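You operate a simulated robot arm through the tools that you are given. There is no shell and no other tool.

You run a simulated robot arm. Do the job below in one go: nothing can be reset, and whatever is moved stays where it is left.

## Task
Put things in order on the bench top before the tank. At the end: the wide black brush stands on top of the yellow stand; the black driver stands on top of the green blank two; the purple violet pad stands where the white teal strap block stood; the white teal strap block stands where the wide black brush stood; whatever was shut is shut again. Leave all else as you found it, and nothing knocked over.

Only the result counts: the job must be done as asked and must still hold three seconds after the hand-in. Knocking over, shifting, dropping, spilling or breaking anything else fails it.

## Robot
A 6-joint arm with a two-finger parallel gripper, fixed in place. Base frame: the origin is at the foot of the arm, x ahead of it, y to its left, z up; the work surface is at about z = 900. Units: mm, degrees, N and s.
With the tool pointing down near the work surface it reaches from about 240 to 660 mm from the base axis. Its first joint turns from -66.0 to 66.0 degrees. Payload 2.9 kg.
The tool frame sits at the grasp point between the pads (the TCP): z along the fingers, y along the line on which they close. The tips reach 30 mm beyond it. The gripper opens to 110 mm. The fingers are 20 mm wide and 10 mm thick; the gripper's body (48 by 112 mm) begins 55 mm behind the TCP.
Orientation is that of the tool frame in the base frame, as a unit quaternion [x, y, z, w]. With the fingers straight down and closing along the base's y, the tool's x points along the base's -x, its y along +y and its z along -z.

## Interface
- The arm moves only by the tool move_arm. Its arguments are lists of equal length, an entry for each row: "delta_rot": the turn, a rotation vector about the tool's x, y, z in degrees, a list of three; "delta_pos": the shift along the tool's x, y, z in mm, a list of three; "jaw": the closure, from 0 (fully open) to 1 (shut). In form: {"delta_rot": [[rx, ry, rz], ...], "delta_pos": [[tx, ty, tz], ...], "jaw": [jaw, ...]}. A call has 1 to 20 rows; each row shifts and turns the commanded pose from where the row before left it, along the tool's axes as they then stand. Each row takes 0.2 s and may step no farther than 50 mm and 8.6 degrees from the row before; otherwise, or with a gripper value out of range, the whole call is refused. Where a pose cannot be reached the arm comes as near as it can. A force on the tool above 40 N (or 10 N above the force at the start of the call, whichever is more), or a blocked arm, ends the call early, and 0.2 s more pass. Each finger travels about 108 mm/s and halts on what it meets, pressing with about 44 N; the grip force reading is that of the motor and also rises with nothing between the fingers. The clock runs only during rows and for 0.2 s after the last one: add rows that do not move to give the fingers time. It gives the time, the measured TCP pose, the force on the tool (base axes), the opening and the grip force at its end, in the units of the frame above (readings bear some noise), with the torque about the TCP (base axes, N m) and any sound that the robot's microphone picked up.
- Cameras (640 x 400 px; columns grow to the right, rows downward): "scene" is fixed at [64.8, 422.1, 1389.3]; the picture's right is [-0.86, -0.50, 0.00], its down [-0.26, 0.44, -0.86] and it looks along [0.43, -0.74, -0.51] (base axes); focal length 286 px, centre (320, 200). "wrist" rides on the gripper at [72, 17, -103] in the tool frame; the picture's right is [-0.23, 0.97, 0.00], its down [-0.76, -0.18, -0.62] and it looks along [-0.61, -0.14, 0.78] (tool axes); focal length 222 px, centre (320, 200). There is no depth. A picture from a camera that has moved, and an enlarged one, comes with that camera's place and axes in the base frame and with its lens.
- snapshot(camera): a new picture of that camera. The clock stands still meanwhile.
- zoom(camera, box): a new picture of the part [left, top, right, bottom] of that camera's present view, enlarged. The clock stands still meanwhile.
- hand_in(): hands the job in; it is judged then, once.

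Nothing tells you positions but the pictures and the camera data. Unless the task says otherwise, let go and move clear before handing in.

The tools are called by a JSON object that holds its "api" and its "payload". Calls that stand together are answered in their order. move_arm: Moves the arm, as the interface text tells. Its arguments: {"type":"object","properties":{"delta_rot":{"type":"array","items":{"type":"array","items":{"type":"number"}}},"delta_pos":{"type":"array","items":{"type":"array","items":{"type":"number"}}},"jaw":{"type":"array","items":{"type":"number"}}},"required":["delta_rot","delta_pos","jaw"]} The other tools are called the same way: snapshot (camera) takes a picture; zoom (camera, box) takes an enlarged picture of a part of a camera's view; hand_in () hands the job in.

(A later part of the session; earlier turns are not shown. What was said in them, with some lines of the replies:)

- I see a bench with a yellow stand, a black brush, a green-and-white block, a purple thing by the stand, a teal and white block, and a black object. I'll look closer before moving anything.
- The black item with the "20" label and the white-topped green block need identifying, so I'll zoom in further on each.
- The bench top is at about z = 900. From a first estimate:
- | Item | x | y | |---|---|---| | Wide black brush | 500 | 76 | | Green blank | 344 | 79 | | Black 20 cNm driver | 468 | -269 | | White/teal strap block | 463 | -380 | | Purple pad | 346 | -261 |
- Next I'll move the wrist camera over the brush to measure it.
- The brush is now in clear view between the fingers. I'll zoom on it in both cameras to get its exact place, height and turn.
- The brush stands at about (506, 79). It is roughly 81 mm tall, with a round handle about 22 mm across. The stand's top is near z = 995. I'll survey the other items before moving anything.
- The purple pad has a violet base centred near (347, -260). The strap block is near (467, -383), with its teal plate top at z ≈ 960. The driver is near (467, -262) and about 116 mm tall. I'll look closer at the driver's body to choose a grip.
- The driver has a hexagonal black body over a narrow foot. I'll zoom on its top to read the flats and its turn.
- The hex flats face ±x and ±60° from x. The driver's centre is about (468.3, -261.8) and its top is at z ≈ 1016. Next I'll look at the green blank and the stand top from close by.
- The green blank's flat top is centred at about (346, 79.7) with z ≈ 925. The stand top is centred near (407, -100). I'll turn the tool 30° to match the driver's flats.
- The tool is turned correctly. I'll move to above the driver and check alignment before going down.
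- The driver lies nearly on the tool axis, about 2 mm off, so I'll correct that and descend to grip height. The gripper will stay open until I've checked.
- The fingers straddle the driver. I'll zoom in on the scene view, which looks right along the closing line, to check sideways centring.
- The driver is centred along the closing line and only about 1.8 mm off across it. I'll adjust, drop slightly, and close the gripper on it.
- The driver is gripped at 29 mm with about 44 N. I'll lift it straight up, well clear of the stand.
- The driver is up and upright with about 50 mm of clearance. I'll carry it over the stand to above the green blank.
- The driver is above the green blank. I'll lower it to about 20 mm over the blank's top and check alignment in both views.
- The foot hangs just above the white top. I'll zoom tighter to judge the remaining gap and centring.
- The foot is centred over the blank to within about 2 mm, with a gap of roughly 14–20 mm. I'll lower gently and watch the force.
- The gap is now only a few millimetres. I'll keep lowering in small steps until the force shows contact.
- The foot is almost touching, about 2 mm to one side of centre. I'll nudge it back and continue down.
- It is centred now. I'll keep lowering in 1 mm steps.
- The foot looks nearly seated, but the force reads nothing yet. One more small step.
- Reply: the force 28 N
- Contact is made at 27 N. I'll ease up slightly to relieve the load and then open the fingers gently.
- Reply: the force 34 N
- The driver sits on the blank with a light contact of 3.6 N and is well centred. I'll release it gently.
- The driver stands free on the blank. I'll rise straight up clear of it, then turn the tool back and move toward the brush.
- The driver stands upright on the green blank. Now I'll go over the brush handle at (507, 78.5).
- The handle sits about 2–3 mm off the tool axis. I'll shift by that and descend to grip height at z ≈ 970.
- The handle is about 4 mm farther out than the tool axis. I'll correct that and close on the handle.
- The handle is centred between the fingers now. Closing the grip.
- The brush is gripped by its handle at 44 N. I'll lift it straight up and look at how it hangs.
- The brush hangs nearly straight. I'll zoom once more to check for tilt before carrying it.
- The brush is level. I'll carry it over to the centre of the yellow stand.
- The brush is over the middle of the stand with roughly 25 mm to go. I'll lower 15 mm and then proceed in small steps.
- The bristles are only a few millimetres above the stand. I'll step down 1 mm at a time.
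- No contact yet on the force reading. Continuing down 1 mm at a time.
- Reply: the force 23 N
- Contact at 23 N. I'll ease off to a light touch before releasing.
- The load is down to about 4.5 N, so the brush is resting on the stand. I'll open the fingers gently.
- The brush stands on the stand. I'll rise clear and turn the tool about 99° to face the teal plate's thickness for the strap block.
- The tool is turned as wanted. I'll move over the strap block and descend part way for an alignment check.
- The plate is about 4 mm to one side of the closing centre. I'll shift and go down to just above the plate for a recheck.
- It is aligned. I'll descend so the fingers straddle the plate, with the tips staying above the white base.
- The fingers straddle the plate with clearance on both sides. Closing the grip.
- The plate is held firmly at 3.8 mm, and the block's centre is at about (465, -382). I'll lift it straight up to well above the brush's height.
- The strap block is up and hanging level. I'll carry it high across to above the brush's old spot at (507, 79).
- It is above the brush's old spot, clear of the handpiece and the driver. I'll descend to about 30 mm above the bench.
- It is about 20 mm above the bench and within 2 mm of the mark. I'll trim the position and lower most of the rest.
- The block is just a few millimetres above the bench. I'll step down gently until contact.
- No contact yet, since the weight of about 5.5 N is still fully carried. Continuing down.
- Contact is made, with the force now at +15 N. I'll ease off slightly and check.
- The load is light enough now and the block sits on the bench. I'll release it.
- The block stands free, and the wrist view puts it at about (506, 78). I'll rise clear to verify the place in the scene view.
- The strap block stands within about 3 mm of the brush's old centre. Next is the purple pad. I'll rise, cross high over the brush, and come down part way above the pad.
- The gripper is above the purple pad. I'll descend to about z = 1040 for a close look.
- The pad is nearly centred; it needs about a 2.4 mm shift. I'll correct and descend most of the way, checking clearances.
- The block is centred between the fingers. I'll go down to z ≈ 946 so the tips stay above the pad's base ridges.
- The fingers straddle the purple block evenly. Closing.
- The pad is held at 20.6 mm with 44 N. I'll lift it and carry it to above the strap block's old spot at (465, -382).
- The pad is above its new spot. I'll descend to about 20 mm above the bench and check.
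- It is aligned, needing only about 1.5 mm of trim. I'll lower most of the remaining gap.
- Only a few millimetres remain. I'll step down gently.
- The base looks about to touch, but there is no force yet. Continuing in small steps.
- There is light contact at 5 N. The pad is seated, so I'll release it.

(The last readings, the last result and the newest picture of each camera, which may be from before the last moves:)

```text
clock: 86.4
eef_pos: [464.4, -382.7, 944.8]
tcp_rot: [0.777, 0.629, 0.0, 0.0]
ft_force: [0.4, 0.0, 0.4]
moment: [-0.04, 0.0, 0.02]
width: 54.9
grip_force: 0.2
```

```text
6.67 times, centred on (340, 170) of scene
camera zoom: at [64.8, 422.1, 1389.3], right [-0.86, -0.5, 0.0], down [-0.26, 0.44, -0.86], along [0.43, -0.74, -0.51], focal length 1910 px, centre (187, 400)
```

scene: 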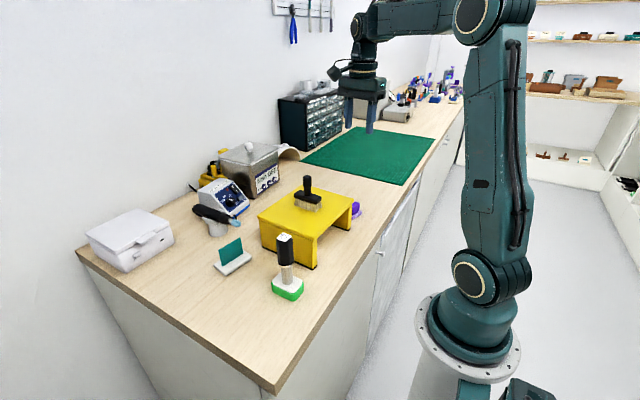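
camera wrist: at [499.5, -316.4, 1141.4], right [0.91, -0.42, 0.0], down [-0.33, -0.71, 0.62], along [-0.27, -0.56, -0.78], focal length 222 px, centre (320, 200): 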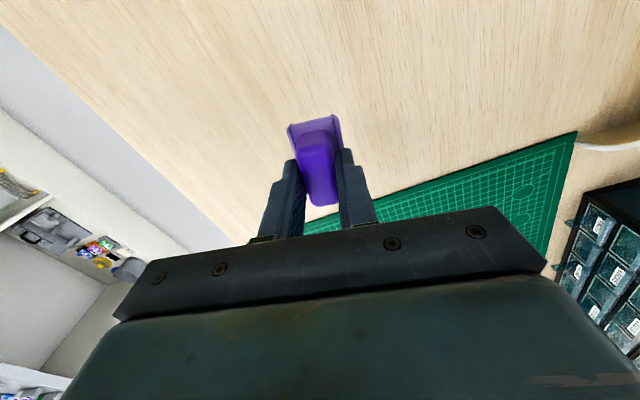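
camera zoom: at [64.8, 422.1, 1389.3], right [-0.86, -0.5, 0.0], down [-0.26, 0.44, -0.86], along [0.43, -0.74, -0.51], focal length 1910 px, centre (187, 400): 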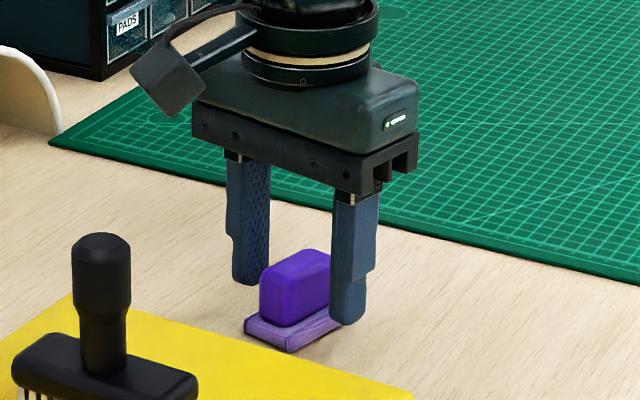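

The pad stands free in its new place. I'll raise the arm clear and review the whole bench.

{"api": "move_arm", "payload": {"delta_rot": [[0, 0, 0], [0, 0, 0], [0, 0, 0], [0, 0, 0], [0, 0, 0], [0, 0, 0], [0, 0, 0], [0, 0, 0]], "delta_pos": [[0, 0, -15], [0, 0, -40], [0, 0, -45], [0, 0, -45], [0, 0, -45], [0, 0, -45], [0, 0, -30], [0, 0, 0]], "jaw": [0.5, 0.5, 0.5, 0.5, 0.5, 0.5, 0.5, 0.5]}}

{"api": "snapshot", "payload": {"camera": "scene"}}

{"api": "zoom", "payload": {"camera": "scene", "box": [190, 140, 390, 310]}}

{"api": "snapshot", "payload": {"camera": "wrist"}}

{"api": "zoom", "payload": {"camera": "scene", "box": [310, 140, 370, 200]}}

{"api": "zoom", "payload": {"camera": "scene", "box": [260, 225, 316, 310]}}

```text
clock: 88.2
eef_pos: [454.7, -372.2, 1203.9]
tcp_rot: [0.777, 0.629, 0.0, 0.0]
ft_force: [-0.9, 0.4, -0.3]
moment: [-0.01, -0.02, 0.05]
width: 55.0
grip_force: 0.0
out of reach, approached as far as the arm can: row 7
```

```text
taken
```

scene: 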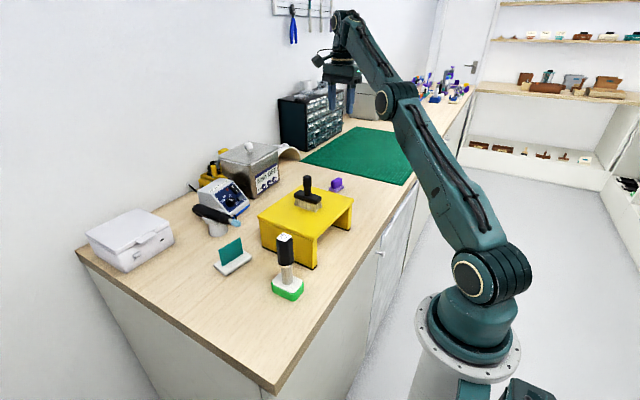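

```text
2.35 times, centred on (290, 225) of scene
camera zoom: at [64.8, 422.1, 1389.3], right [-0.86, -0.5, 0.0], down [-0.26, 0.44, -0.86], along [0.43, -0.74, -0.51], focal length 674 px, centre (391, 141)
```

zoom: 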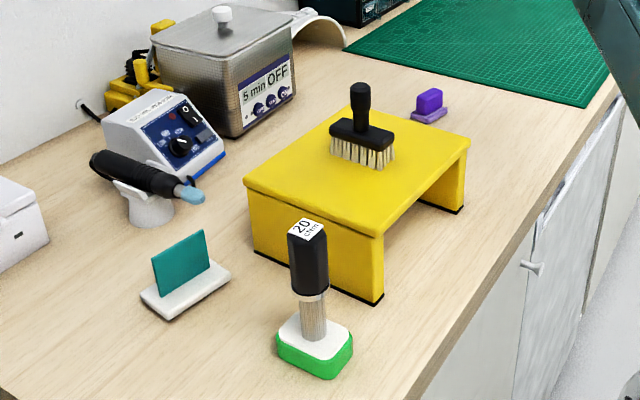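

```text
taken
camera wrist: at [487.7, -305.7, 1306.5], right [0.91, -0.42, 0.0], down [-0.33, -0.71, 0.62], along [-0.27, -0.56, -0.78], focal length 222 px, centre (320, 200)
```

wrist: 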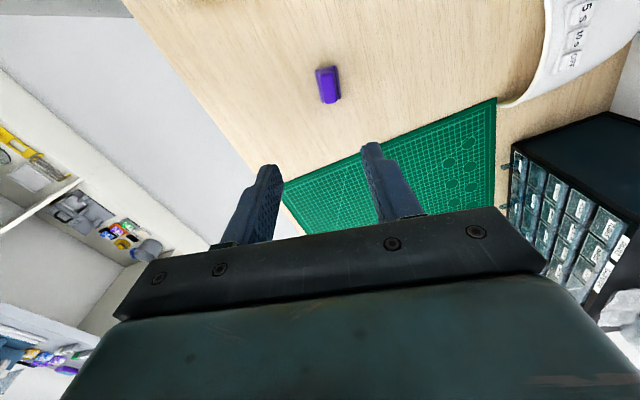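

```text
6.67 times, centred on (340, 170) of scene
camera zoom: at [64.8, 422.1, 1389.3], right [-0.86, -0.5, 0.0], down [-0.26, 0.44, -0.86], along [0.43, -0.74, -0.51], focal length 1910 px, centre (187, 400)
```

zoom: 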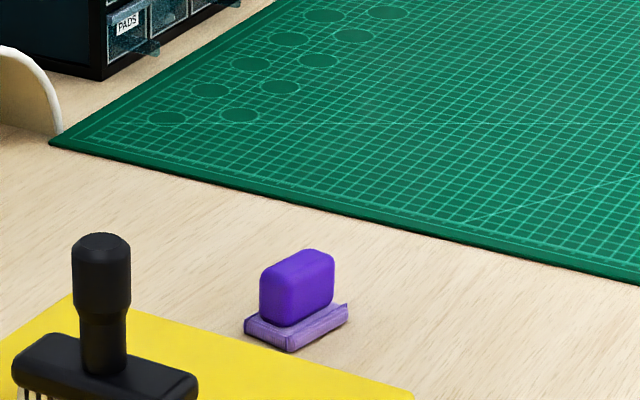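

```text
4.71 times, centred on (288, 268) of scene
camera zoom: at [64.8, 422.1, 1389.3], right [-0.86, -0.5, 0.0], down [-0.26, 0.44, -0.86], along [0.43, -0.74, -0.51], focal length 1348 px, centre (471, -118)
```

zoom: 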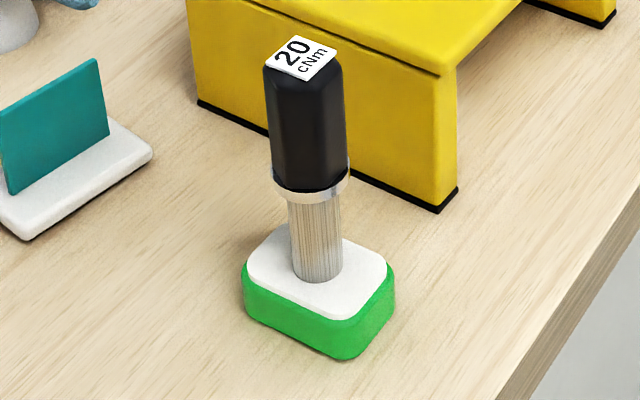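

Everything is in its place:
- **Brush:** it stands on the yellow stand.
- **Driver:** it stands upright on the green blank.
- **Purple pad:** it stands on the strap block's old spot.
- **Strap block:** it stands on the brush's old spot.

Nothing else has moved, nothing was opened, and the gripper is clear and empty. I'm handing in.

{"api": "hand_in", "payload": {}}

```text
The job is handed in.
```

The bench is in order, and I've handed the job in. I haven't been told the judge's result.

- **Wide black brush:** it stands upright near the centre of the yellow stand's top.
- **Black driver:** this is the one marked "20 cNm". It stands upright and centred on the green blank with the white top. That was the only green block I could see on the bench, so I took it to be "green blank two".
- **White teal strap block:** it stands where the brush stood, within about 3 mm.
- **Purple violet pad:** it stands where the strap block stood, within about 2 mm.

I didn't open anything, so nothing needed shutting again. In the last pictures the stand and the green blank were in their original spots and nothing was knocked over. The gripper is empty and clear of the bench.
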